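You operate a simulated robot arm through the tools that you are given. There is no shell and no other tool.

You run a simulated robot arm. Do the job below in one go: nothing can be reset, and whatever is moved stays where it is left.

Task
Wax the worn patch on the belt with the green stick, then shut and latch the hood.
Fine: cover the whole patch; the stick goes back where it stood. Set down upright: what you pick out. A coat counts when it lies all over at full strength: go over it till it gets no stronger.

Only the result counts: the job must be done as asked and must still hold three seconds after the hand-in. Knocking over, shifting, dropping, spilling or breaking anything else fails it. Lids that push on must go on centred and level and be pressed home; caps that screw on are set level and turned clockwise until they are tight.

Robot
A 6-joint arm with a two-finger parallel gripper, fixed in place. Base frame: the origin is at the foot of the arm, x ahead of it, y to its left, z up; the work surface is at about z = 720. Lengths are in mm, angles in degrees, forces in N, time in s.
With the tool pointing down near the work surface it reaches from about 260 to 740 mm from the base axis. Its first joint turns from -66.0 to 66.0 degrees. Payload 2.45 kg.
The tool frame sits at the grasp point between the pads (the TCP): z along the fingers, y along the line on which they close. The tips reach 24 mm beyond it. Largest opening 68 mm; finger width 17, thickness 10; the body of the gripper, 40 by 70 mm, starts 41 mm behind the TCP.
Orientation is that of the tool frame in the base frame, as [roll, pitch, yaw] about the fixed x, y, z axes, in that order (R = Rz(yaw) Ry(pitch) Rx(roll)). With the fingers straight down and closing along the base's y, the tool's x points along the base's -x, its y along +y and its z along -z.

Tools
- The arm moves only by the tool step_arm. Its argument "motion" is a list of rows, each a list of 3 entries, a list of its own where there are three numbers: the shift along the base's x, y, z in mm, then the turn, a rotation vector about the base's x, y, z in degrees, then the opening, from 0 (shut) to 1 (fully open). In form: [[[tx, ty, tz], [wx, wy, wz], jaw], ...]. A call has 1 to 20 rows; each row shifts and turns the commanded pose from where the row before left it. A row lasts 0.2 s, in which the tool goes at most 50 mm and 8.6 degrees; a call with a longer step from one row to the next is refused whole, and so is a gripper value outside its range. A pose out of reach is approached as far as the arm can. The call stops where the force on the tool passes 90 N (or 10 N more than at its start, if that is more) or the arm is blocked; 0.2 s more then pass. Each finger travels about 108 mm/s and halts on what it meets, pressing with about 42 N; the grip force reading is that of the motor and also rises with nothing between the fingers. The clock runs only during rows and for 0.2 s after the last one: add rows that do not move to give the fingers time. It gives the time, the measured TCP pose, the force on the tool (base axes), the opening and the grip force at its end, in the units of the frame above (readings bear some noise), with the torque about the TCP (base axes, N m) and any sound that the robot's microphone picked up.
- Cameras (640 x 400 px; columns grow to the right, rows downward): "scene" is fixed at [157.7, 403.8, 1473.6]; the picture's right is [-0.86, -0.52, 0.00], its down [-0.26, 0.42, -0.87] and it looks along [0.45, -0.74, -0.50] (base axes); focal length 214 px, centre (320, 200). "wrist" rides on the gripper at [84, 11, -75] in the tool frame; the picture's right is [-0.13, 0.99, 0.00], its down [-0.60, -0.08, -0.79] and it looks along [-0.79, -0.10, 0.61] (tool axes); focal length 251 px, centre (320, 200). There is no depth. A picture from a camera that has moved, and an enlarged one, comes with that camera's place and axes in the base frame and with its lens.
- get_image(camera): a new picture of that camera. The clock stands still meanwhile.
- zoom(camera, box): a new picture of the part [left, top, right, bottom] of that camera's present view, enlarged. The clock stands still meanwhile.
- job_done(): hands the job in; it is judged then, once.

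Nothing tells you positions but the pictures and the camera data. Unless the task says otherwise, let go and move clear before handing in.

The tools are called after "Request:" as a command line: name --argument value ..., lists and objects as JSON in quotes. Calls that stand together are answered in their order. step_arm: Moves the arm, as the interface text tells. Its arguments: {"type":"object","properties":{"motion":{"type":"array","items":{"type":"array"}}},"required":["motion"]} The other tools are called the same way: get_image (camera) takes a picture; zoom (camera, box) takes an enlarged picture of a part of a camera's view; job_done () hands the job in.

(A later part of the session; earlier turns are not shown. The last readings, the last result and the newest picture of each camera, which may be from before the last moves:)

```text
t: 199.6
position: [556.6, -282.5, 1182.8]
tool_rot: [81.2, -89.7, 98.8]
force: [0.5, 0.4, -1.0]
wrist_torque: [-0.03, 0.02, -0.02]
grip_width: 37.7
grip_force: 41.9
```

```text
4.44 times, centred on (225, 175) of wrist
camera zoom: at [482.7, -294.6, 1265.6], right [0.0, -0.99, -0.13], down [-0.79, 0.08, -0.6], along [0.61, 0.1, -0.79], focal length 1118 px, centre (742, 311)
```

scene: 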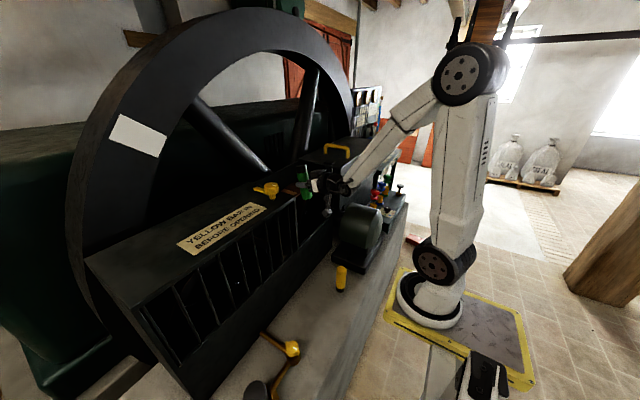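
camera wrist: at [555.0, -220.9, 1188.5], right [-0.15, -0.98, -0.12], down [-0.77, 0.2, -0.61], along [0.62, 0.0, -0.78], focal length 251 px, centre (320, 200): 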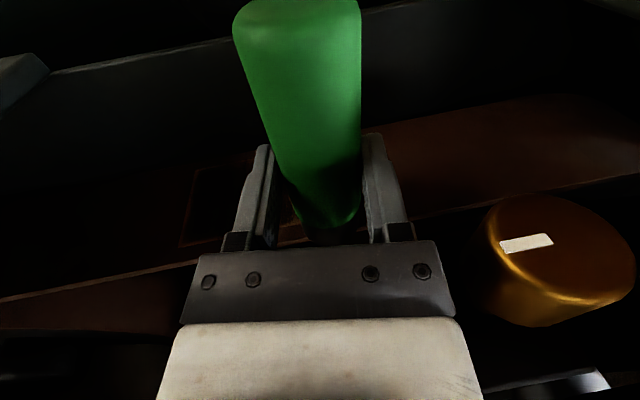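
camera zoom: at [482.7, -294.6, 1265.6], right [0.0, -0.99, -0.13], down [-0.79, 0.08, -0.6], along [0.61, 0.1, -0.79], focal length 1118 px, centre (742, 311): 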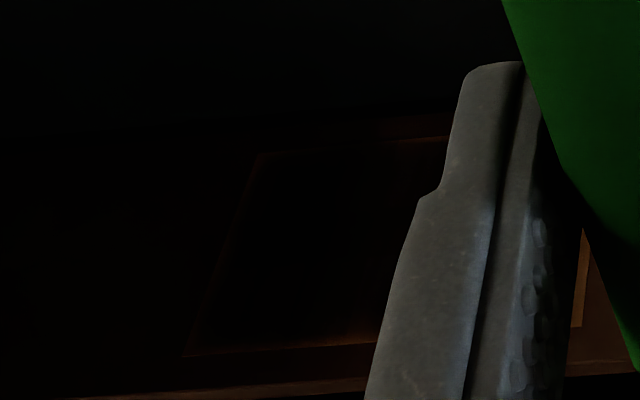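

The −y strip still seems lighter than the rest. I'll shift to the +y side for a direct view of that edge.

Request:
step_arm --motion '[[[-5, 40, 10], [0, 0, 0], 0.3], [[-5, 40, 20], [0, 0, 0], 0.3], [[-5, 40, 20], [0, 0, 4], 0.3], [[-5, 40, 10], [0, 0, 2], 0.3], [[0, 20, 0], [0, 0, 0], 0.3], [[0, 0, 0], [0, 0, 0], 0.3]]'

Request:
get_image --camera "wrist"

Request:
zoom --camera "wrist" --box '[370, 160, 480, 230]'

```text
t: 201.0
position: [539.0, -101.4, 1242.7]
tool_rot: [92.3, -89.8, 93.6]
force: [0.6, 0.6, -1.4]
wrist_torque: [0.03, 0.02, 0.02]
grip_width: 37.5
grip_force: 42.1
```

```text
taken
camera wrist: at [465.5, -121.4, 1325.8], right [0.11, -0.99, -0.13], down [-0.8, -0.01, -0.6], along [0.59, 0.16, -0.79], focal length 251 px, centre (320, 200)
```

wrist: 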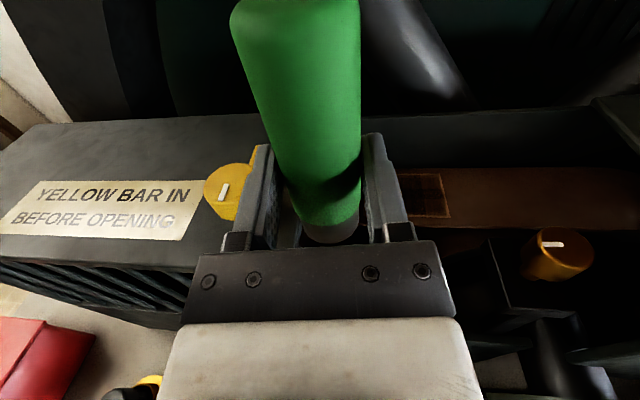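

```text
5.71 times, centred on (425, 195) of wrist
camera zoom: at [465.5, -121.4, 1325.8], right [0.11, -0.99, -0.13], down [-0.8, -0.01, -0.6], along [0.59, 0.16, -0.79], focal length 1437 px, centre (-280, 229)
```

zoom: 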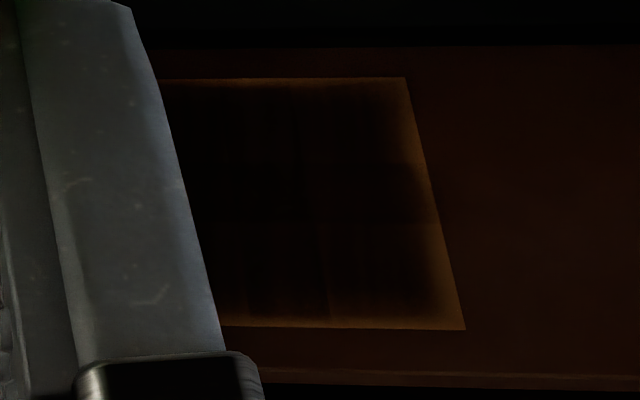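

This view shows a lighter strip about 7 mm wide along the −y edge. The contact torque says the pad rides on its +y/near side, so I'll roll the stick about 3° to load the −y side and redo that edge.

Request:
step_arm --motion '[[[0, -38, 0], [0, 0, -5], 0.3], [[0, -38, 0], [0, 0, -5], 0.3], [[0, -38, 0], [0, 0, -5], 0.3], [[45, 0, 0], [1.5, 0, 0], 0.3], [[45, 0, 0], [1.5, 0, 0], 0.3], [[30, 0, 0], [0, 0, 0], 0.3], [[0, 0, -45], [0, 0, 0], 0.3], [[0, 0, -45], [0, 0, 0], 0.3], [[0, 0, -35], [0, 0, 0], 0.3], [[0, 0, -10], [0, 0, 0], 0.3], [[0, 0, -3], [0, 0, 0], 0.3], [[0, 0, 0], [0, 0, 0], 0.3]]'

```text
t: 203.6
position: [659.7, -218.2, 1105.4]
tool_rot: [-98.0, -87.2, -91.1]
force: [-0.7, -0.8, -0.3]
wrist_torque: [-0.07, 0.01, -0.02]
grip_width: 37.7
grip_force: 41.7
```

Request:
step_arm --motion '[[[0, 0, -1.5], [0, 0, 0], 0.3], [[0, 0, 0], [0, 0, 0], 0.3]]'

Request:
step_arm --motion '[[[0, 0, -1.5], [0, 0, 0], 0.3], [[0, 0, 0], [0, 0, 0], 0.3]]'

```text
t: 204.2
position: [658.8, -217.1, 1105.3]
tool_rot: [-95.1, -87.3, -93.7]
force: [0.4, 0.3, 6.2]
wrist_torque: [-0.09, -0.08, 0.01]
grip_width: 37.4
grip_force: 42.5
```

```text
t: 204.8
position: [658.6, -217.4, 1104.3]
tool_rot: [-90.6, -87.3, -98.3]
force: [-0.5, 2.0, 18.8]
wrist_torque: [-0.21, -0.14, 0.03]
grip_width: 37.6
grip_force: 42.2
```

Now the load is on the −y rim of the pad (about 17 mm beyond the TCP). Sweeping that edge in x with small y steps.

Request:
step_arm --motion '[[[-9, 2, 0], [0, 0, 0], 0.3], [[-9, 1, 0], [0, 0, 0], 0.3], [[-9, 1, 0], [0, 0, 0], 0.3], [[10, 0, 0], [0, 0, 0], 0.3], [[10, 0, 0], [0, 0, 0], 0.3], [[10, 0, 0], [0, 0, 0], 0.3], [[10, 0, 0], [0, 0, 0], 0.3], [[10, 0, 0], [0, 0, 0], 0.3], [[10, 0, 0], [0, 0, 0], 0.3], [[9, 0, 0], [0, 0, 0], 0.3], [[0, 4, 0], [0, 0, 0], 0.3], [[-10, 0, 0], [0, 0, 0], 0.3], [[-10, 0, 0], [0, 0, 0], 0.3], [[-10, 0, 0], [0, 0, 0], 0.3], [[-10, 0, 0], [0, 0, 0], 0.3], [[-10, 0, 0], [0, 0, 0], 0.3], [[-10, 0, 0], [0, 0, 0], 0.3], [[-9, 0, 0], [0, 0, 0], 0.3], [[0, 4, 0], [0, 0, 0], 0.3]]'

Request:
step_arm --motion '[[[10, 0, 0], [0, 0, 0], 0.3], [[10, 0, 0], [0, 0, 0], 0.3], [[10, 0, 0], [0, 0, 0], 0.3], [[10, 0, 0], [0, 0, 0], 0.3], [[10, 0, 0], [0, 0, 0], 0.3], [[10, 0, 0], [0, 0, 0], 0.3], [[9, 0, 0], [0, 0, 0], 0.3], [[0, 4, 0], [0, 0, 0], 0.3], [[-10, 0, 0], [0, 0, 0], 0.3], [[-10, 0, 0], [0, 0, 0], 0.3], [[-10, 0, 0], [0, 0, 0], 0.3], [[-10, 0, 0], [0, 0, 0], 0.3], [[-10, 0, 0], [0, 0, 0], 0.3], [[-10, 0, 0], [0, 0, 0], 0.3], [[-9, 0, 0], [0, 0, 0], 0.3], [[0, -3, 0], [0, 0, 0], 0.3]]'

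Request:
step_arm --motion '[[[10, 0, 0], [0, 0, 0], 0.3], [[10, 0, 0], [0, 0, 0], 0.3], [[10, 0, 0], [0, 0, 0], 0.3], [[10, 0, 0], [0, 0, 0], 0.3], [[10, 0, 0], [0, 0, 0], 0.3], [[10, 0, 0], [0, 0, 0], 0.3], [[9, 0, 0], [0, 0, 0], 0.3], [[0, -4, 0], [0, 0, 0], 0.3], [[-10, 0, 0], [0, 0, 0], 0.3], [[-10, 0, 0], [0, 0, 0], 0.3], [[-10, 0, 0], [0, 0, 0], 0.3], [[-10, 0, 0], [0, 0, 0], 0.3], [[-10, 0, 0], [0, 0, 0], 0.3], [[-10, 0, 0], [0, 0, 0], 0.3], [[-9, 0, 0], [0, 0, 0], 0.3]]'

```text
t: 208.8
position: [631.4, -206.8, 1105.3]
tool_rot: [-90.5, -87.3, -98.7]
force: [-0.5, -9.2, 21.6]
wrist_torque: [-0.88, -0.25, -0.12]
grip_width: 37.7
grip_force: 42.3
```

```text
t: 212.2
position: [632.7, -203.0, 1104.2]
tool_rot: [-94.1, -87.3, -94.7]
force: [2.7, 8.4, 18.4]
wrist_torque: [0.0, -0.34, 0.16]
grip_width: 37.5
grip_force: 42.1
```

```text
t: 215.4
position: [631.6, -207.8, 1105.1]
tool_rot: [-96.7, -87.4, -92.2]
force: [5.7, -0.4, 12.2]
wrist_torque: [-0.26, -0.55, 0.1]
grip_width: 37.6
grip_force: 41.5
```

Request:
step_arm --motion '[[[0, 0, 40], [0, 0, 0], 0.3], [[0, 10, 45], [0, 0, 0], 0.3], [[-30, 20, 30], [0, 0, 5], 0.3], [[-45, 20, 15], [0, 0, 5], 0.3], [[-15, 40, 8], [0, 0, 5], 0.3], [[0, 20, 0], [0, 0, 0], 0.3], [[0, 0, 0], [0, 0, 0], 0.3]]'

Request:
zoom --camera "wrist" --box '[370, 160, 480, 230]'

```text
refused: row 4 steps farther than a row can; nothing moved
```

```text
5.71 times, centred on (425, 195) of wrist
camera zoom: at [555.5, -211.6, 1187.2], right [-0.15, -0.97, -0.18], down [-0.77, 0.23, -0.6], along [0.62, 0.04, -0.78], focal length 1437 px, centre (-280, 229)
```

zoom: 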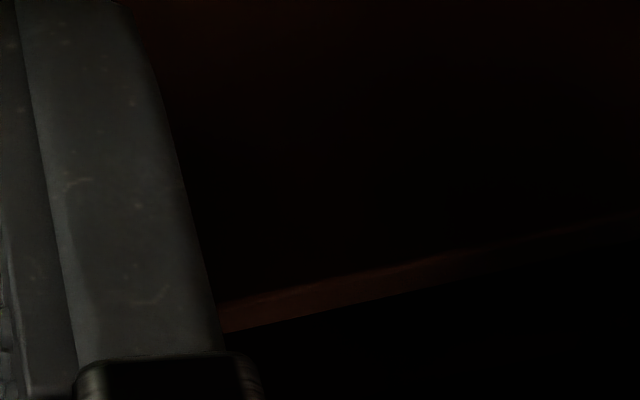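

Request:
step_arm --motion '[[[0, 0, 40], [0, 0, 0], 0.3], [[0, 10, 45], [0, 0, 0], 0.3], [[-30, 15, 30], [0, 0, 5], 0.3], [[-40, 20, 15], [0, 0, 5], 0.3], [[-20, 40, 8], [0, 0, 5], 0.3], [[0, 25, 0], [0, 0, 0], 0.3], [[0, 0, 0], [0, 0, 0], 0.3]]'

Request:
zoom --camera "wrist" --box '[370, 160, 480, 230]'

```text
t: 217.0
position: [540.3, -96.0, 1239.7]
tool_rot: [-99.4, -87.2, -74.5]
force: [0.9, -0.3, -1.7]
wrist_torque: [0.02, -0.01, 0.02]
grip_width: 37.8
grip_force: 41.7
```

```text
5.71 times, centred on (425, 195) of wrist
camera zoom: at [468.0, -119.2, 1323.3], right [0.1, -0.98, -0.18], down [-0.8, 0.02, -0.59], along [0.58, 0.2, -0.79], focal length 1437 px, centre (-280, 229)
```

zoom: 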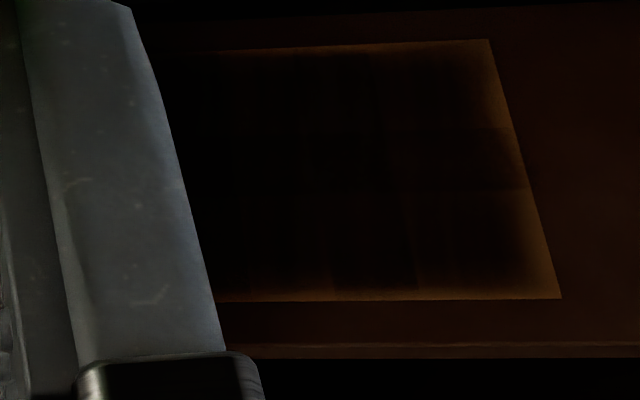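

The −y edge improved in the middle; the corners still lag. I'll work each corner and edge with the pad deliberately tilted toward it, starting with the far/−y corner (roll +3°, pitch +2°).

Request:
step_arm --motion '[[[0, -38, 0], [0, 0, -5], 0.3], [[0, -38, 0], [0, 0, -5], 0.3], [[0, -33, 0], [0, 0, -5], 0.3], [[45, 0, 0], [0, 1, 0], 0.3], [[45, 0, 0], [0, 1, 0], 0.3], [[42, 0, 0], [0, 0, 0], 0.3], [[0, 0, -45], [0, 0, 0], 0.3], [[0, 0, -45], [0, 0, 0], 0.3], [[0, 0, -35], [0, 0, 0], 0.3], [[0, 0, -7], [0, 0, 0], 0.3], [[0, 0, -2], [0, 0, 0], 0.3], [[0, 0, 0], [0, 0, 0], 0.3]]'

Request:
step_arm --motion '[[[0, 0, -1.5], [0, 0, 0], 0.3], [[0, 0, 0], [0, 0, 0], 0.3]]'

```text
t: 219.6
position: [672.0, -207.2, 1106.1]
tool_rot: [-134.6, -86.5, -54.3]
force: [0.8, 0.7, -1.2]
wrist_torque: [-0.04, 0.03, 0.0]
grip_width: 37.4
grip_force: 42.1
```

```text
t: 220.2
position: [672.0, -206.5, 1105.3]
tool_rot: [-134.5, -86.6, -54.5]
force: [-0.3, -0.2, -0.7]
wrist_torque: [0.0, 0.0, -0.01]
grip_width: 37.5
grip_force: 41.9
```

Request:
step_arm --motion '[[[0, 0, -1.5], [0, 0, 0], 0.3], [[0, 0, -1], [0, 0, 0], 0.3], [[0, 0, 0], [0, 0, 0], 0.3]]'

Request:
step_arm --motion '[[[0, 0, -1], [0, 0, 0], 0.3], [[0, 0, 0], [0, 0, 0], 0.3]]'

```text
t: 221.0
position: [674.1, -207.0, 1103.9]
tool_rot: [-131.0, -86.9, -57.9]
force: [-2.5, 1.4, 12.3]
wrist_torque: [-0.13, -0.15, 0.0]
grip_width: 37.3
grip_force: 42.3
```

```text
t: 221.6
position: [672.8, -207.2, 1103.8]
tool_rot: [-129.1, -86.9, -59.8]
force: [-5.7, 3.7, 23.1]
wrist_torque: [-0.17, -0.26, -0.03]
grip_width: 37.7
grip_force: 42.0
```

Contact is at TCP +(25, −16), i.e. near the far/−y corner. Scrubbing there.

Request:
step_arm --motion '[[[10, 0, 0], [0, 0, 0], 0.3], [[10, 0, 0], [0, 0, 0], 0.3], [[0, -4, 0], [0, 0, 0], 0.3], [[-10, 0, 0], [0, 0, 0], 0.3], [[-10, 0, 0], [0, 0, 0], 0.3], [[-10, 0, 0], [0, 0, 0], 0.3], [[-10, 0, 0], [0, 0, 0], 0.3], [[0, 3, 0], [0, 0, 0], 0.3], [[10, 0, 0], [0, 0, 0], 0.3], [[10, 0, 0], [0, 0, 0], 0.3], [[10, 0, 0], [0, 0, 0], 0.3], [[10, 0, 0], [0, 0, 0], 0.3], [[0, 3, 0], [0, 0, 0], 0.3], [[-10, 0, 0], [0, 0, 0], 0.3], [[-10, 0, 0], [0, 0, 0], 0.3], [[-10, 0, 0], [0, 0, 0], 0.3], [[0, 3, 0], [0, 0, 0], 0.3], [[10, 0, 0], [0, 0, 0], 0.3], [[10, 0, 0], [0, 0, 0], 0.3], [[10, 0, 0], [0, 0, 0], 0.3]]'

Request:
step_arm --motion '[[[0, -8, 0], [0, 0, 0], 0.3], [[-4, 8, 0], [0, 0, 0], 0.3], [[0, 10, 0], [0, 0, 1], 0.3], [[0, 10, 0], [0, 0, 1], 0.3], [[0, 10, 0], [0, 0, 2], 0.3], [[0, 10, 0], [0, 0, 2], 0.3], [[0, 10, 0], [0, 0, 2], 0.3], [[0, 10, 0], [0, 0, 2], 0.3], [[0, 10, 0], [0, 0, 1], 0.3], [[4, 0, 0], [0, 0, 0], 0.3], [[0, -10, 0], [0, 0, -1], 0.3], [[0, -10, 0], [0, 0, -2], 0.3], [[0, -10, 0], [0, 0, -2], 0.3], [[0, -10, 0], [0, 0, -2], 0.3], [[0, -10, 0], [0, 0, -2], 0.3], [[0, -10, 0], [0, 0, -1], 0.3], [[0, -10, 0], [0, 0, -1], 0.3], [[0, -8, 0], [0, 0, 0], 0.3], [[-8, 0, 0], [0, 0, 0], 0.3]]'

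```text
t: 225.8
position: [692.6, -202.3, 1104.4]
tool_rot: [-130.6, -86.8, -58.2]
force: [-8.9, 0.1, 20.3]
wrist_torque: [-0.32, -0.04, -0.15]
grip_width: 37.3
grip_force: 41.6
```

```text
t: 229.8
position: [687.1, -213.3, 1104.3]
tool_rot: [-128.9, -86.9, -60.1]
force: [8.9, -1.7, 18.1]
wrist_torque: [-0.37, -0.89, 0.08]
grip_width: 37.6
grip_force: 42.7
```

Now the near/−y corner: change pitch to −2° and scrub.

Request:
step_arm --motion '[[[0, 2, 4], [0, -1, 0], 0.3], [[-15, 2, 0], [0, -1, 0], 0.3], [[-15, 1, 0], [0, -1, 0], 0.3], [[-10, 0, 0], [0, -1, 0], 0.3], [[0, 0, -3], [0, 0, 0], 0.3], [[0, 0, 0], [0, 0, 0], 0.3]]'

Request:
step_arm --motion '[[[0, 0, -1], [0, 0, 0], 0.3], [[0, 0, 0], [0, 0, 0], 0.3]]'

```text
t: 231.2
position: [644.4, -204.3, 1102.5]
tool_rot: [-62.6, -86.5, -126.4]
force: [-2.9, 1.9, 3.8]
wrist_torque: [-0.04, 0.13, -0.05]
grip_width: 37.4
grip_force: 41.3
```

```text
t: 231.8
position: [644.4, -203.8, 1102.7]
tool_rot: [-59.6, -86.5, -129.2]
force: [-4.0, 2.0, 12.8]
wrist_torque: [-0.08, 0.15, -0.05]
grip_width: 37.7
grip_force: 42.3
```

Request:
step_arm --motion '[[[0, -5, -0.7], [0, 0, 0], 0.3], [[-8, 0, 0], [0, 0, 0], 0.3], [[-6, -3, 0], [0, 0, 0], 0.3], [[10, 0, 0], [0, 0, 0], 0.3], [[10, 0, 0], [0, 0, 0], 0.3], [[10, 0, 0], [0, 0, 0], 0.3], [[10, 3, 0], [0, 0, 0], 0.3], [[-10, 0, 0], [0, 0, 0], 0.3], [[-10, 0, 0], [0, 0, 0], 0.3], [[-10, 0, 0], [0, 0, 0], 0.3], [[-12, 3, 0], [0, 0, 0], 0.3], [[10, 0, 0], [0, 0, 0], 0.3], [[10, 0, 0], [0, 0, 0], 0.3], [[10, 0, 0], [0, 0, 0], 0.3], [[10, 3, 0], [0, 0, 0], 0.3], [[-10, 0, 0], [0, 0, 0], 0.3], [[-10, 0, 0], [0, 0, 0], 0.3], [[-10, 0, 0], [0, 0, 0], 0.3], [[-10, 0, 0], [0, 0, 0], 0.3]]'

Request:
step_arm --motion '[[[0, -10, 0], [0, 0, 0], 0.3], [[4, 10, 0], [0, 0, 0], 0.3], [[0, 10, 0], [0, 0, 1], 0.3], [[0, 10, 0], [0, 0, 1], 0.3], [[0, 10, 0], [0, 0, 2], 0.3], [[0, 10, 0], [0, 0, 2], 0.3], [[0, 10, 0], [0, 0, 2], 0.3], [[0, 10, 0], [0, 0, 2], 0.3], [[0, 10, 0], [0, 0, 1], 0.3], [[4, 0, 0], [0, 0, 0], 0.3], [[0, -10, 0], [0, 0, -1], 0.3], [[0, -10, 0], [0, 0, -2], 0.3], [[0, -10, 0], [0, 0, -2], 0.3], [[0, -10, 0], [0, 0, -2], 0.3], [[0, -10, 0], [0, 0, -2], 0.3], [[0, -10, 0], [0, 0, -1], 0.3], [[0, -10, 0], [0, 0, -1], 0.3], [[0, -10, 0], [0, 0, 0], 0.3]]'

```text
t: 235.8
position: [629.0, -204.2, 1102.5]
tool_rot: [-60.5, -86.5, -128.3]
force: [6.3, 0.7, 14.7]
wrist_torque: [-0.25, -0.43, 0.06]
grip_width: 37.2
grip_force: 41.5
```

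```text
t: 239.6
position: [637.1, -212.8, 1102.6]
tool_rot: [-57.9, -86.4, -130.8]
force: [-0.7, 8.4, 21.9]
wrist_torque: [0.14, -0.05, 0.02]
grip_width: 37.6
grip_force: 41.6
```

Request:
step_arm --motion '[[[0, 0, 40], [0, 0, 0], 0.3], [[0, 15, 45], [0, 2, 0], 0.3], [[-30, 15, 35], [-2, 0, 5], 0.3], [[-35, 30, 15], [0, 0, 5], 0.3], [[-20, 40, 5], [0, 0, 5], 0.3], [[-10, 20, 0], [0, 0, 0], 0.3], [[0, 0, 0], [0, 0, 0], 0.3]]'

Request:
zoom --camera "wrist" --box '[370, 150, 480, 220]'

Request:
zoom --camera "scene" --box '[278, 186, 300, 198]'

```text
t: 241.2
position: [540.4, -93.4, 1244.2]
tool_rot: [-108.5, -89.2, -65.5]
force: [-0.4, 0.9, -1.0]
wrist_torque: [-0.02, 0.01, -0.02]
grip_width: 37.5
grip_force: 42.3
```

```text
5.71 times, centred on (425, 185) of wrist
camera zoom: at [469.0, -114.0, 1326.0], right [0.1, -0.98, -0.14], down [-0.8, 0.0, -0.6], along [0.59, 0.18, -0.79], focal length 1437 px, centre (-280, 286)
```

zoom: 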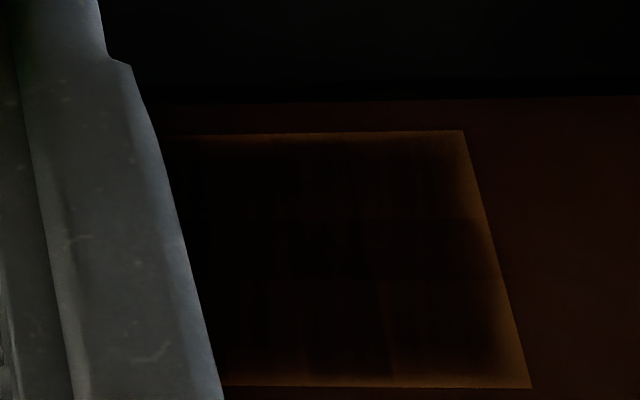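

```text
16.00 times, centred on (289, 192) of scene
camera zoom: at [157.7, 403.8, 1473.6], right [-0.86, -0.52, 0.0], down [-0.26, 0.42, -0.87], along [0.45, -0.74, -0.5], focal length 3432 px, centre (816, 328)
```

zoom: 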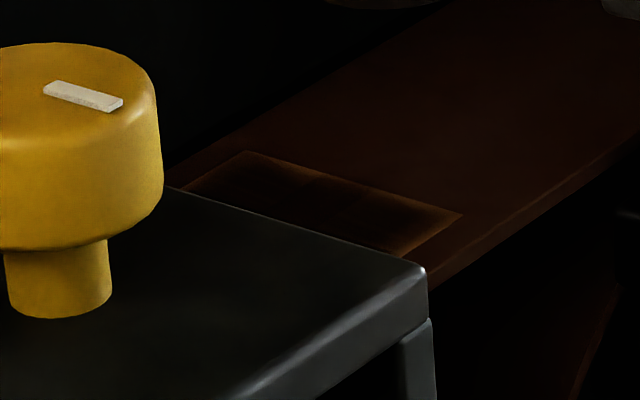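

The rim now looks soft and even all round and no longer changes with more rubbing, so the −y side looks saturated. For symmetry I'll give the +y corners the same tilted treatment, far corner first.

Request:
step_arm --motion '[[[0, -30, 0], [-1, 0, 0], 0.3], [[0, -15, 0], [-1, 0, -3], 0.3], [[45, 0, 0], [0, 1, 0], 0.3], [[45, 0, 0], [0, 1, 0], 0.3], [[45, 0, 0], [0, 0, 0], 0.3], [[0, 0, -45], [0, 0, 0], 0.3], [[0, 0, -45], [0, 0, 0], 0.3], [[0, 0, -40], [0, 0, 0], 0.3], [[0, 0, -6], [0, 0, 0], 0.3], [[0, 0, -2], [0, 0, 0], 0.3], [[0, 0, 0], [0, 0, 0], 0.3]]'

Request:
step_arm --motion '[[[0, 0, -1.5], [0, 0, 0], 0.3], [[0, 0, 0], [0, 0, 0], 0.3]]'

```text
t: 243.6
position: [677.3, -138.7, 1102.9]
tool_rot: [154.1, -87.5, 29.0]
force: [-0.2, 0.8, 1.9]
wrist_torque: [0.06, -0.04, 0.0]
grip_width: 37.2
grip_force: 42.1
```

```text
t: 244.2
position: [677.3, -137.3, 1104.3]
tool_rot: [151.2, -87.6, 32.1]
force: [-0.6, 1.6, 11.1]
wrist_torque: [0.23, -0.28, 0.07]
grip_width: 37.7
grip_force: 41.7
```

Request:
step_arm --motion '[[[8, 0, -0.8], [0, 0, 0], 0.3], [[7, 0, 0], [0, 0, 0], 0.3], [[0, 4, 0], [0, 0, 0], 0.3], [[-10, 0, 0], [0, 0, 0], 0.3], [[-10, 0, 0], [0, 0, 0], 0.3], [[-10, 0, 0], [0, 0, 0], 0.3], [[-10, -3, 0], [0, 0, 0], 0.3], [[10, 0, 0], [0, 0, 0], 0.3], [[10, 0, 0], [0, 0, 0], 0.3], [[10, 0, 0], [0, 0, 0], 0.3], [[10, -3, 0], [0, 0, 0], 0.3], [[-10, 0, 0], [0, 0, 0], 0.3], [[-10, 0, 0], [0, 0, 0], 0.3], [[-10, 0, 0], [0, 0, 0], 0.3], [[-10, -3, 0], [0, 0, 0], 0.3], [[10, 0, 0], [0, 0, 0], 0.3], [[10, 0, 0], [0, 0, 0], 0.3], [[10, 0, 0], [0, 0, 0], 0.3], [[10, 0, 0], [0, 0, 0], 0.3]]'

Request:
step_arm --motion '[[[0, 10, 0], [0, 0, 0], 0.3], [[-4, -10, 0], [0, 0, 0], 0.3], [[0, -10, 0], [0, 0, -1], 0.3], [[0, -10, 0], [0, 0, -1], 0.3], [[0, -10, 0], [0, 0, -1], 0.3], [[0, -10, 0], [0, 0, 0], 0.3], [[0, -10, 0], [0, 0, 0], 0.3], [[4, 0, 0], [0, 0, 0], 0.3], [[0, 10, 0], [0, 0, 0], 0.3], [[0, 10, 0], [0, 0, 0], 0.3], [[0, 10, 0], [0, 0, 1], 0.3], [[0, 10, 0], [0, 0, 1], 0.3], [[0, 10, 0], [0, 0, 1], 0.3], [[0, 10, 0], [0, 0, 0], 0.3], [[-10, 0, 4], [0, -1, 0], 0.3], [[-15, 0, 0], [0, -1, 0], 0.3], [[-15, 0, 0], [0, -1, 0], 0.3], [[0, 0, 0], [0, -1, 0], 0.3], [[0, 0, -3.5], [0, 0, 0], 0.3], [[0, 0, 0], [0, 0, 0], 0.3]]'

```text
t: 248.2
position: [692.6, -143.5, 1104.5]
tool_rot: [151.3, -87.5, 31.8]
force: [-8.1, -0.4, 21.0]
wrist_torque: [0.12, -0.16, 0.07]
grip_width: 37.6
grip_force: 42.3
```

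```text
t: 252.4
position: [652.4, -133.5, 1102.4]
tool_rot: [38.1, -87.9, 144.8]
force: [-2.9, -0.1, 6.1]
wrist_torque: [0.06, 0.21, 0.04]
grip_width: 37.8
grip_force: 42.4
```

Request:
step_arm --motion '[[[0, 0, -1.2], [0, 0, 0], 0.3], [[-10, 0, 0], [0, 0, 0], 0.3], [[-8, 3, 0], [0, 0, 0], 0.3], [[10, 0, 0], [0, 0, 0], 0.3], [[10, 0, 0], [0, 0, 0], 0.3], [[10, 0, 0], [0, 0, 0], 0.3], [[10, -3, 0], [0, 0, 0], 0.3], [[-10, 0, 0], [0, 0, 0], 0.3], [[-10, 0, 0], [0, 0, 0], 0.3], [[-10, 0, 0], [0, 0, 0], 0.3], [[-10, -3, 0], [0, 0, 0], 0.3], [[10, 0, 0], [0, 0, 0], 0.3], [[10, 0, 0], [0, 0, 0], 0.3], [[10, 0, 0], [0, 0, 0], 0.3], [[10, -3, 0], [0, 0, 0], 0.3], [[-10, 0, 0], [0, 0, 0], 0.3], [[-10, 0, 0], [0, 0, 0], 0.3], [[-10, 0, 0], [0, 0, 0], 0.3], [[-10, 0, 0], [0, 0, 0], 0.3]]'

Request:
step_arm --motion '[[[4, 9, 0], [0, 0, 0], 0.3], [[0, -10, 0], [0, 0, 0], 0.3], [[0, -10, 0], [0, 0, -1], 0.3], [[0, -10, 0], [0, 0, -1], 0.3], [[0, -10, 0], [0, 0, -1], 0.3], [[0, -10, 0], [0, 0, 0], 0.3], [[5, 0, 0], [0, 0, 0], 0.3], [[0, 10, 0], [0, 0, 0], 0.3], [[0, 10, 0], [0, 0, 1], 0.3], [[0, 10, 0], [0, 0, 1], 0.3], [[0, 10, 0], [0, 0, 1], 0.3], [[0, 10, 0], [0, 0, 0], 0.3], [[5, 0, 0], [0, 0, 0], 0.3], [[0, -10, 0], [0, 0, 0], 0.3], [[0, -10, 0], [0, 0, 0], 0.3], [[0, -10, 0], [0, 0, 0], 0.3], [[0, 10, 0], [0, 0, 0], 0.3], [[0, 10, 0], [0, 0, 0], 0.3], [[0, 10, 0], [0, 0, 0], 0.3]]'

```text
t: 256.4
position: [635.2, -141.4, 1101.5]
tool_rot: [36.7, -87.5, 146.4]
force: [7.0, 0.7, 18.1]
wrist_torque: [0.25, -0.42, -0.1]
grip_width: 37.6
grip_force: 42.2
```

```text
t: 260.4
position: [648.4, -130.7, 1100.8]
tool_rot: [37.7, -87.8, 145.3]
force: [1.0, -8.3, 16.3]
wrist_torque: [-0.2, -0.01, -0.01]
grip_width: 37.3
grip_force: 42.3
```

Inspecting the +y side from the −y vantage.

Request:
step_arm --motion '[[[0, -10, 40], [0, 1, 0], 0.3], [[-15, -10, 45], [1, 1, 0], 0.3], [[-35, -10, 30], [0, 0, -2], 0.3], [[-35, -30, 15], [0, 0, 0], 0.3], [[-15, -45, 5], [0, 0, 0], 0.3], [[0, -45, 0], [0, 0, 0], 0.3], [[0, -45, 0], [0, 0, 0], 0.3], [[0, -20, 0], [0, 0, 0], 0.3], [[0, 0, 0], [0, 0, 0], 0.3]]'

Request:
get_image --camera "wrist"

Request:
zoom --camera "wrist" --box '[170, 160, 260, 240]'

Request:
zoom --camera "scene" --box '[278, 186, 300, 198]'

```text
t: 262.4
position: [548.5, -347.2, 1232.8]
tool_rot: [152.1, -89.7, 29.0]
force: [1.0, -0.7, -1.3]
wrist_torque: [0.03, -0.01, 0.0]
grip_width: 37.8
grip_force: 42.0
```

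```text
taken
camera wrist: at [474.1, -359.9, 1316.9], right [0.02, -0.99, -0.13], down [-0.8, 0.06, -0.6], along [0.6, 0.11, -0.79], focal length 251 px, centre (320, 200)
```

wrist: 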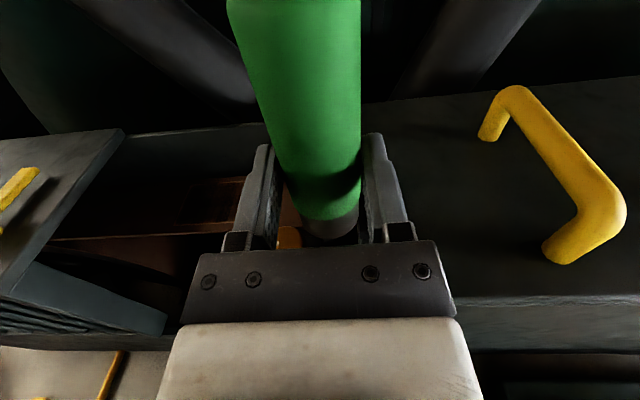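

```text
5.00 times, centred on (215, 200) of wrist
camera zoom: at [474.1, -359.9, 1316.9], right [0.02, -0.99, -0.13], down [-0.8, 0.06, -0.6], along [0.6, 0.11, -0.79], focal length 1257 px, centre (845, 200)
```

zoom: 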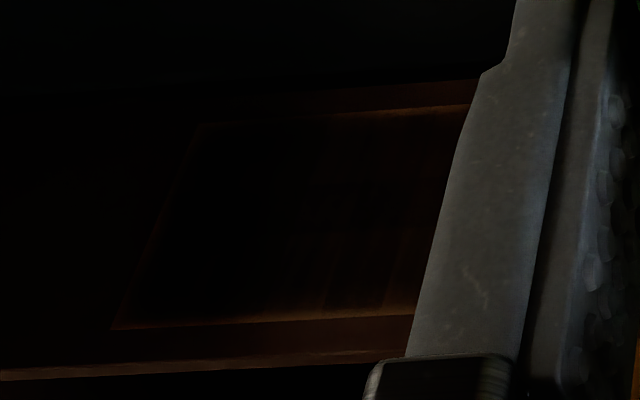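

```text
16.00 times, centred on (289, 192) of scene
camera zoom: at [157.8, 403.8, 1473.6], right [-0.86, -0.52, 0.0], down [-0.26, 0.42, -0.87], along [0.45, -0.74, -0.5], focal length 3432 px, centre (816, 328)
```

zoom: 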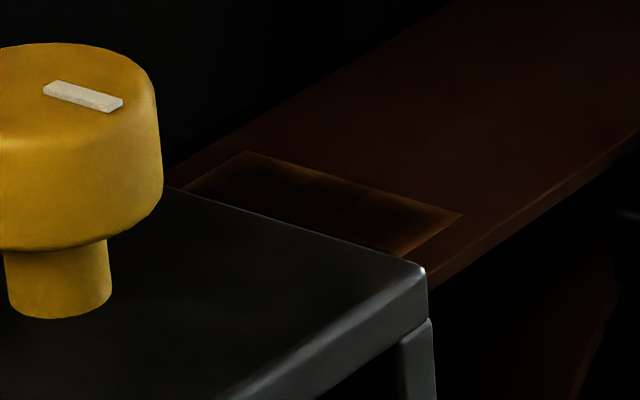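

The coat looks the same as at the last inspection, so it's at full strength. Now returning the stick: backing out and swinging to azimuth +40°, the mirror of the pick pose that suits the current wrist posture.

Request:
step_arm --motion '[[[-45, 0, 0], [0, 0, 0], 0.3], [[-35, 0, 0], [0, 0, 0], 0.3], [[-5, 40, -15], [0, 0, 6.7], 0.3], [[-5, 40, -15], [0, 0, 6.7], 0.3], [[-5, 40, -15], [0, 0, 6.7], 0.3], [[-5, 40, -15], [0, 0, 6.7], 0.3], [[-5, 40, -15], [0, 0, 6.7], 0.3], [[-5, 40, -15], [0, 0, 6.7], 0.3], [[0, 0, 0], [0, 0, 0], 0.3]]'

Request:
get_image --camera "wrist"

Request:
get_image --camera "scene"

```text
t: 264.4
position: [437.1, -105.9, 1145.4]
tool_rot: [147.2, -89.6, 74.1]
force: [-0.1, 0.4, -2.0]
wrist_torque: [0.02, 0.0, 0.01]
grip_width: 37.7
grip_force: 41.7
```

```text
taken
camera wrist: at [388.9, -162.4, 1229.2], right [0.66, -0.74, -0.13], down [-0.65, -0.47, -0.6], along [0.39, 0.47, -0.79], focal length 251 px, centre (320, 200)
```

wrist: 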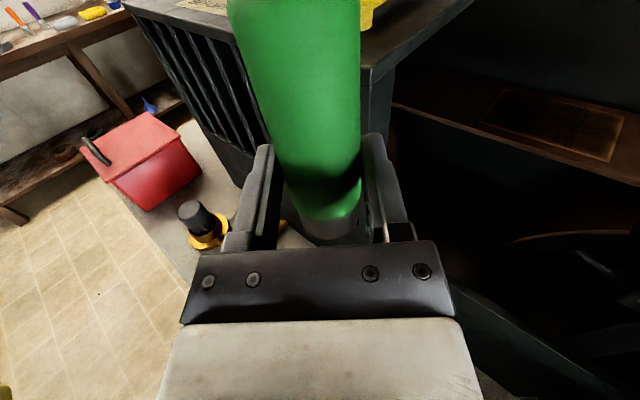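

```text
taken
```

scene: 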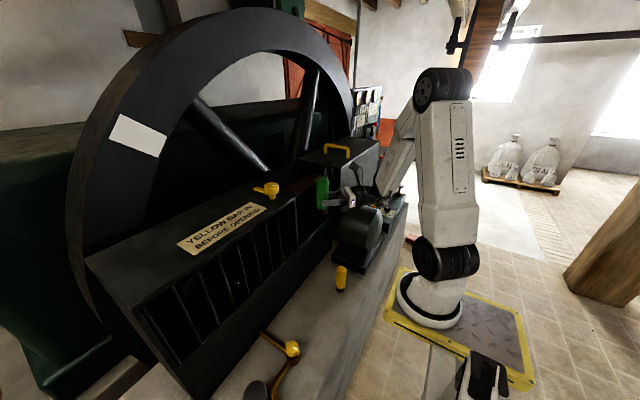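

This pose happens to give a clear view of the entire patch; zooming in.

Request:
zoom --camera "wrist" --box '[460, 80, 640, 170]'

Request:
zoom --camera "wrist" --box '[540, 90, 640, 170]'

Request:
zoom --camera "wrist" --box '[460, 80, 560, 150]'

```text
3.56 times, centred on (550, 125) of wrist
camera zoom: at [388.9, -162.4, 1229.2], right [0.66, -0.74, -0.13], down [-0.65, -0.47, -0.6], along [0.39, 0.47, -0.79], focal length 894 px, centre (-498, 467)
```

zoom: 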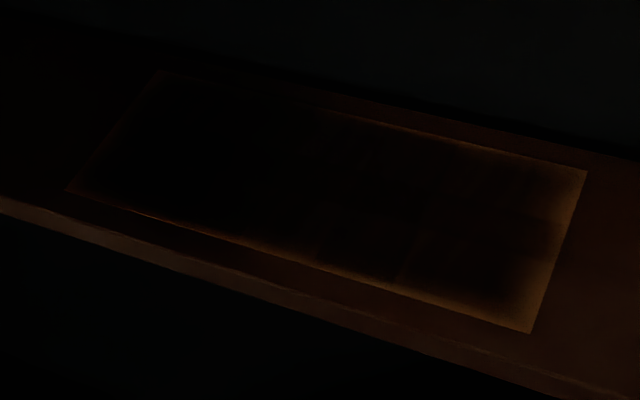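

```text
5.00 times, centred on (590, 130) of wrist
camera zoom: at [388.9, -162.4, 1229.2], right [0.66, -0.74, -0.13], down [-0.65, -0.47, -0.6], along [0.39, 0.47, -0.79], focal length 1257 px, centre (-1030, 550)
```

zoom: 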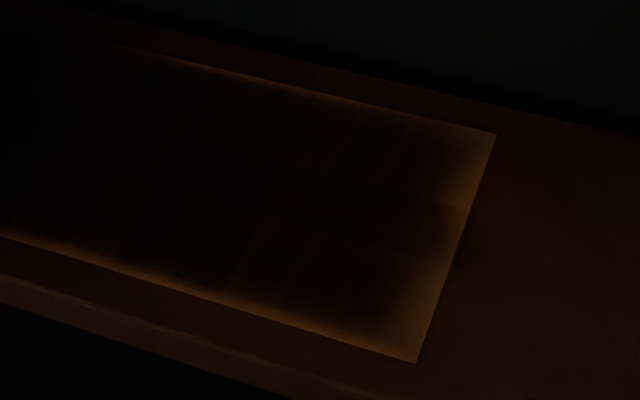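

```text
5.71 times, centred on (510, 115) of wrist
camera zoom: at [388.9, -162.4, 1229.2], right [0.66, -0.74, -0.13], down [-0.65, -0.47, -0.6], along [0.39, 0.47, -0.79], focal length 1437 px, centre (-766, 686)
```

zoom: 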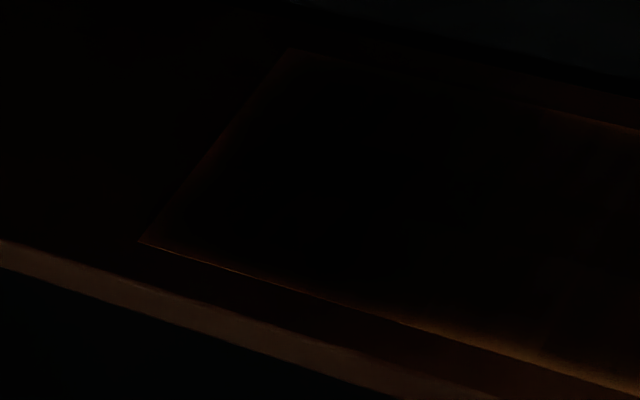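

The rim is equally thin and soft on every side while the interior is evenly dark, so the coat is complete. Now lowering the stick toward its original spot.

Request:
step_arm --motion '[[[-5, 12, -30], [0, 0, 0], 0.3], [[-5, 12, -30], [0, 0, 0], 0.3], [[-5, 12, -30], [0, 0, 0], 0.3], [[-5, 12, -30], [0, 0, 0], 0.3], [[-5, 12, -30], [0, 0, 0], 0.3], [[-5, 12, -30], [0, 0, 0], 0.3], [[-8, 5, -28], [0, 0, 0], 0.3], [[-8, 5, -28], [0, 0, 0], 0.3], [[-8, 5, -28], [0, 0, 0], 0.3], [[0, 0, 0], [0, 0, 0], 0.3]]'

Request:
get_image --camera "wrist"

Request:
get_image --camera "scene"

```text
t: 266.6
position: [384.1, -18.6, 878.9]
tool_rot: [144.5, -89.7, 76.8]
force: [0.4, 0.3, -0.8]
wrist_torque: [-0.01, 0.02, 0.02]
grip_width: 37.5
grip_force: 42.3
```

```text
taken
camera wrist: at [335.3, -75.8, 963.5], right [0.65, -0.75, -0.12], down [-0.65, -0.47, -0.6], along [0.39, 0.47, -0.79], focal length 251 px, centre (320, 200)
```

wrist: 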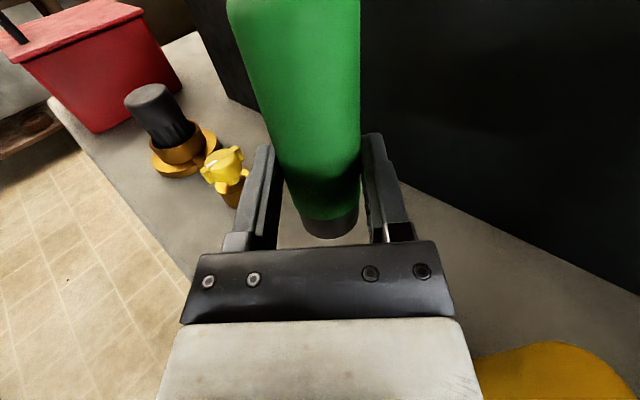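

```text
taken
```

scene: 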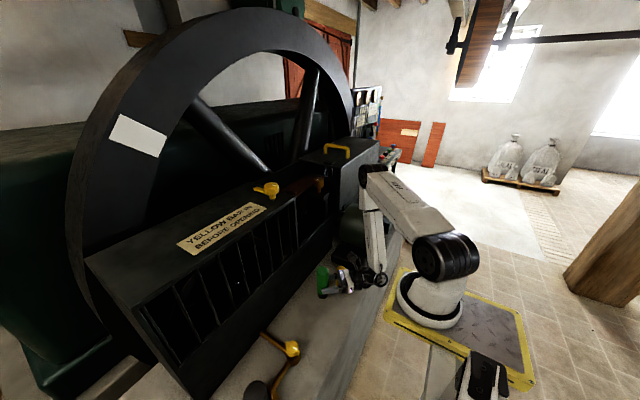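

Lined up above the spot; the yellow stick and crank are clear. Descending.

Request:
step_arm --motion '[[[-2, 0, -25], [0, 0, 0], 0.3], [[0, 0, -25], [0, 0, 0], 0.3], [[0, 0, -25], [0, 0, 0], 0.3], [[0, 0, -14], [0, 0, 0], 0.3], [[0, 0, 0], [0, 0, 0], 0.3]]'

Request:
get_image --camera "wrist"

Request:
zoom --camera "scene" --box '[280, 250, 400, 330]'

```text
t: 267.8
position: [381.1, -18.6, 791.9]
tool_rot: [148.9, -89.6, 72.4]
force: [0.0, -0.5, -1.5]
wrist_torque: [0.02, -0.01, 0.01]
grip_width: 37.7
grip_force: 41.6
```

```text
taken
camera wrist: at [332.7, -75.9, 875.8], right [0.65, -0.75, -0.13], down [-0.65, -0.47, -0.6], along [0.39, 0.47, -0.79], focal length 251 px, centre (320, 200)
```

wrist: 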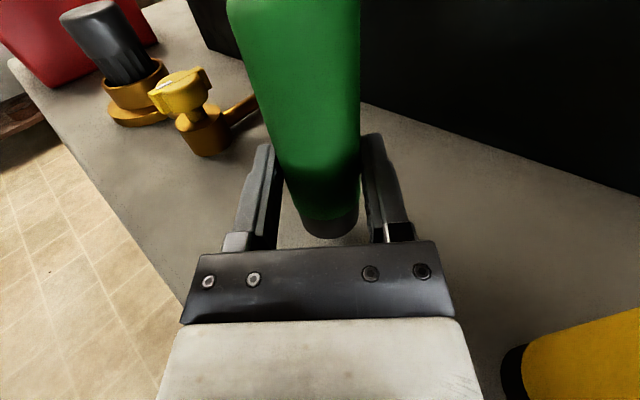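

```text
5.00 times, centred on (340, 290) of scene
camera zoom: at [157.7, 403.8, 1473.6], right [-0.86, -0.52, 0.0], down [-0.26, 0.42, -0.87], along [0.45, -0.74, -0.5], focal length 1072 px, centre (220, -250)
```

zoom: 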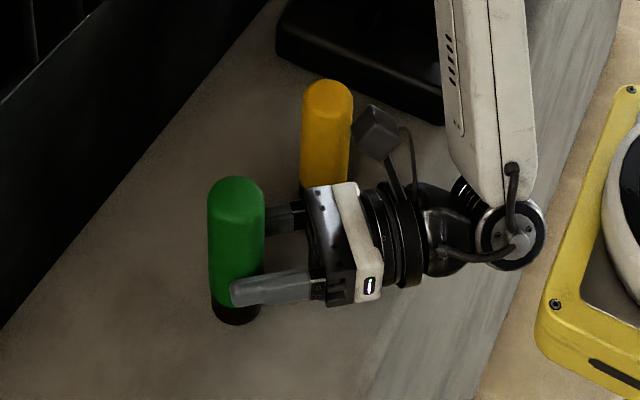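

Projecting this down, the foot will land within about 1 px of where it originally stood. Lowering to touch.

Request:
step_arm --motion '[[[0, 0, -6], [0, 0, 0], 0.3], [[0, 0, -6], [0, 0, 0], 0.3], [[0, 0, -4], [0, 0, 0], 0.3], [[0, 0, 0], [0, 0, 0], 0.3]]'

Request:
step_arm --motion '[[[0, 0, -2], [0, 0, 0], 0.3], [[0, 0, -2], [0, 0, 0], 0.3]]'

Request:
step_arm --motion '[[[0, 0, -1.5], [0, 0, 0], 0.3], [[0, 0, -1.5], [0, 0, 0], 0.3]]'

```text
t: 268.8
position: [382.1, -18.1, 777.3]
tool_rot: [151.9, -89.7, 69.5]
force: [0.5, 0.7, -1.8]
wrist_torque: [0.0, 0.04, 0.03]
grip_width: 37.6
grip_force: 42.5
```

```text
t: 269.4
position: [381.8, -18.8, 772.2]
tool_rot: [146.5, -89.6, 74.9]
force: [0.3, -0.2, -1.1]
wrist_torque: [-0.02, 0.0, 0.02]
grip_width: 37.7
grip_force: 42.1
```

```text
t: 270.0
position: [382.7, -19.1, 768.5]
tool_rot: [151.9, -89.6, 69.4]
force: [-0.3, 0.2, -1.8]
wrist_torque: [0.02, 0.02, 0.02]
grip_width: 37.4
grip_force: 42.2
```

Request:
step_arm --motion '[[[0, 0, -1.5], [0, 0, 0], 0.3], [[0, 0, 0], [0, 0, 0], 0.3]]'

Request:
step_arm --motion '[[[0, 0, -1.5], [0, 0, 0], 0.3], [[0, 0, 0], [0, 0, 0], 0.3]]'

Request:
zoom --camera "scene" --box '[290, 270, 370, 325]'

```text
t: 270.6
position: [381.9, -19.3, 766.5]
tool_rot: [147.4, -89.6, 73.7]
force: [0.3, 0.7, 1.0]
wrist_torque: [0.08, -0.07, 0.01]
grip_width: 37.6
grip_force: 42.0
```

```text
t: 271.2
position: [381.6, -19.1, 766.8]
tool_rot: [119.7, -89.8, 101.5]
force: [-7.3, -1.9, 22.5]
wrist_torque: [0.35, -0.13, 0.11]
grip_width: 37.9
grip_force: 42.2
```

```text
7.27 times, centred on (330, 298) of scene
camera zoom: at [157.3, 403.8, 1473.7], right [-0.86, -0.52, 0.0], down [-0.26, 0.42, -0.87], along [0.45, -0.74, -0.5], focal length 1560 px, centre (247, -509)
```

zoom: 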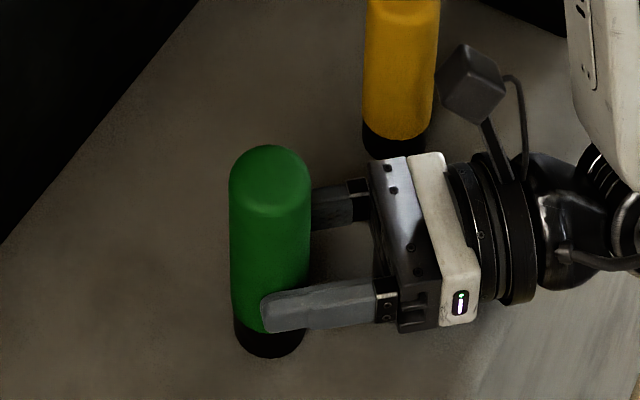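

Touchdown at z≈766. Unloading slightly, then opening the fingers.

Request:
step_arm --motion '[[[0, 0, 1], [0, 0, 0], 0.3], [[0, 0, 0], [0, 0, 0], 0.3], [[0, 0, 0], [0, 0, 0], 0.6], [[0, 0, 0], [0, 0, 0], 0.7], [[0, 0, 0], [0, 0, 0], 0.85], [[0, 0, 0], [0, 0, 0], 1], [[0, 0, 0], [0, 0, 0], 1]]'

Request:
get_image --camera "wrist"

Request:
zoom --camera "scene" --box '[290, 270, 370, 325]'

```text
t: 272.8
position: [381.4, -18.5, 766.3]
tool_rot: [149.1, -89.7, 72.1]
force: [0.1, 0.0, 0.2]
wrist_torque: [-0.06, 0.02, -0.05]
grip_width: 68.2
grip_force: 0.1
```

```text
taken
camera wrist: at [333.3, -76.6, 850.3], right [0.65, -0.75, -0.13], down [-0.65, -0.47, -0.6], along [0.39, 0.47, -0.79], focal length 251 px, centre (320, 200)
```

wrist: 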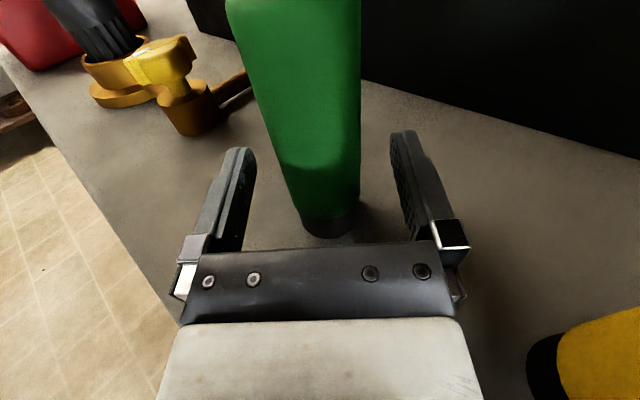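

```text
7.27 times, centred on (330, 298) of scene
camera zoom: at [157.7, 403.8, 1473.6], right [-0.86, -0.52, 0.0], down [-0.26, 0.42, -0.87], along [0.45, -0.74, -0.5], focal length 1560 px, centre (247, -509)
```

zoom: 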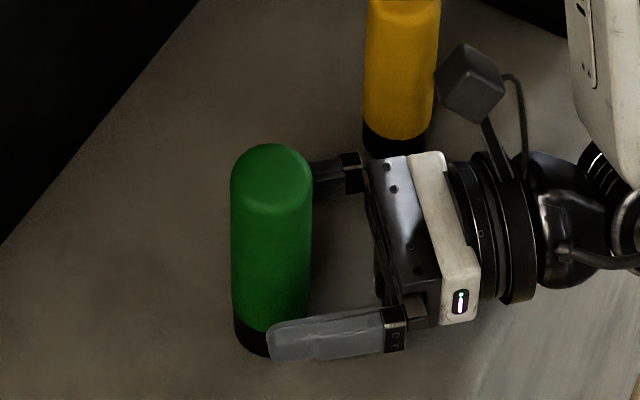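

The stick stands free and upright. Lifting the open gripper straight up off it, then checking its place.

Request:
step_arm --motion '[[[0, 0, 20], [0, 0, 0], 1], [[0, 0, 28], [0, 0, 0], 1], [[0, 0, 28], [0, 0, 0], 1], [[0, 0, 28], [0, 0, 0], 1], [[0, 0, 30], [0, 0, 0], 1], [[17, 14, 25], [0, 0, 0], 1], [[17, 14, 25], [0, 0, 0], 1], [[0, 0, 0], [0, 0, 0], 1]]'

Request:
zoom --camera "scene" --box '[310, 260, 360, 325]'

```text
t: 274.6
position: [416.7, 8.5, 952.3]
tool_rot: [153.1, -89.6, 68.2]
force: [0.2, -0.1, -0.3]
wrist_torque: [0.0, -0.01, 0.0]
grip_width: 68.0
grip_force: 0.0
```

```text
6.15 times, centred on (335, 292) of scene
camera zoom: at [157.7, 403.8, 1473.6], right [-0.86, -0.52, 0.0], down [-0.26, 0.42, -0.87], along [0.45, -0.74, -0.5], focal length 1320 px, centre (228, -369)
```

zoom: 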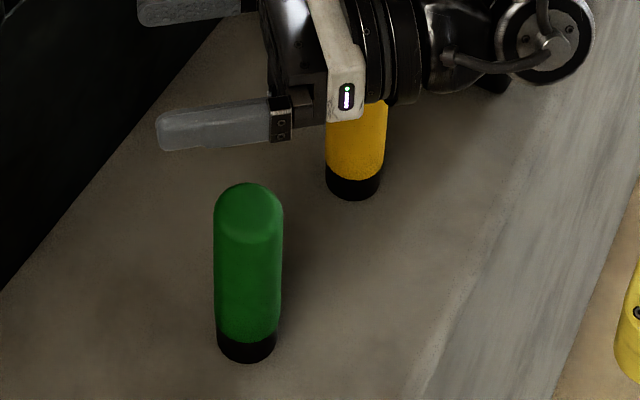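

The stick is back within about 3 mm of where it stood. Now returning the tool to pointing down.

Request:
step_arm --motion '[[[7, 7, -5], [-5.4, 6.17, 0], 1], [[7, 7, -5], [-5.4, 6.17, 0], 1], [[7, 7, -5], [-5.4, 6.17, 0], 1], [[7, 7, -5], [-5.4, 6.17, 0], 1], [[7, 7, -5], [-5.4, 6.17, 0], 1], [[-3, -5, 4], [-5.4, 6.17, 0], 1], [[-3, -5, 6], [-5.4, 6.17, 0], 1], [[-3, -5, 8], [-5.4, 6.17, 0], 1], [[-4, -6, 8], [-5.4, 6.17, 0], 1], [[-4, -6, 8], [-5.4, 6.17, 0], 1], [[-4, -6, 8], [-5.4, 6.17, 0], 1], [[0, 0, 0], [0, 0, 0], 1]]'

Request:
get_image --camera "scene"

```text
t: 277.2
position: [432.6, 9.3, 967.7]
tool_rot: [-179.9, 0.1, 40.9]
force: [-0.6, -0.6, 0.2]
wrist_torque: [0.03, -0.03, 0.01]
grip_width: 68.2
grip_force: 0.0
```

```text
taken
```

scene: 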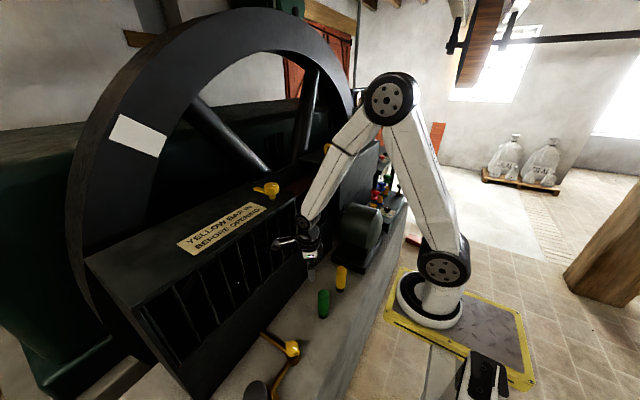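

Request:
step_arm --motion '[[[-1, -10, 19], [0, 0, 8.2], 1], [[-1, -10, 19], [0, 0, 8.2], 1], [[-1, -10, 19], [0, 0, 8.2], 1], [[-1, -10, 19], [0, 0, 8.2], 1], [[-1, -10, 19], [0, 0, 8.2], 1], [[-1, -10, 19], [0, 0, 8.2], 1], [[-1, -10, 19], [0, 0, 8.2], 1], [[-1, -10, 19], [0, 0, 8.2], 1], [[-1, -10, 19], [0, 0, 8.2], 1], [[-1, -10, 19], [0, 0, 8.2], 1], [[-1, -10, 19], [0, 0, 8.2], 1], [[-1, -10, 19], [0, 0, 8.2], 1], [[-1, -10, 19], [0, 0, 8.2], 1], [[-1, -10, 19], [0, 0, 8.2], 1], [[-1, -10, 19], [0, 0, 8.2], 1], [[-1, -10, 19], [0, 0, 8.2], 1], [[-1, -10, 19], [0, 0, 8], 1], [[0, 0, 0], [0, 0, 0], 1]]'

Request:
get_image --camera "wrist"

Request:
get_image --camera "scene"

```text
t: 281.0
position: [413.0, -158.1, 1289.6]
tool_rot: [-180.0, 0.5, -179.3]
force: [-0.1, -0.1, 0.2]
wrist_torque: [0.01, -0.02, 0.01]
grip_width: 67.9
grip_force: 0.0
```

```text
taken
camera wrist: at [328.6, -148.5, 1363.3], right [0.12, 0.99, 0.0], down [0.6, -0.07, 0.8], along [0.79, -0.09, -0.6], focal length 251 px, centre (320, 200)
```

wrist: 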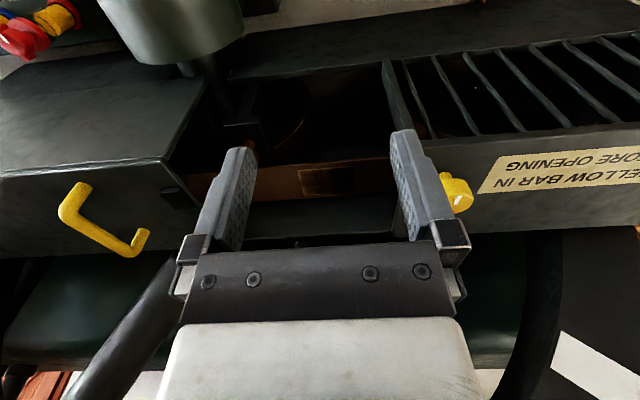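

```text
taken
```

scene: 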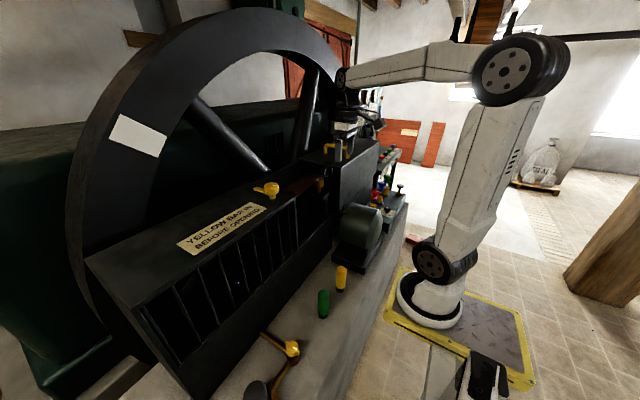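

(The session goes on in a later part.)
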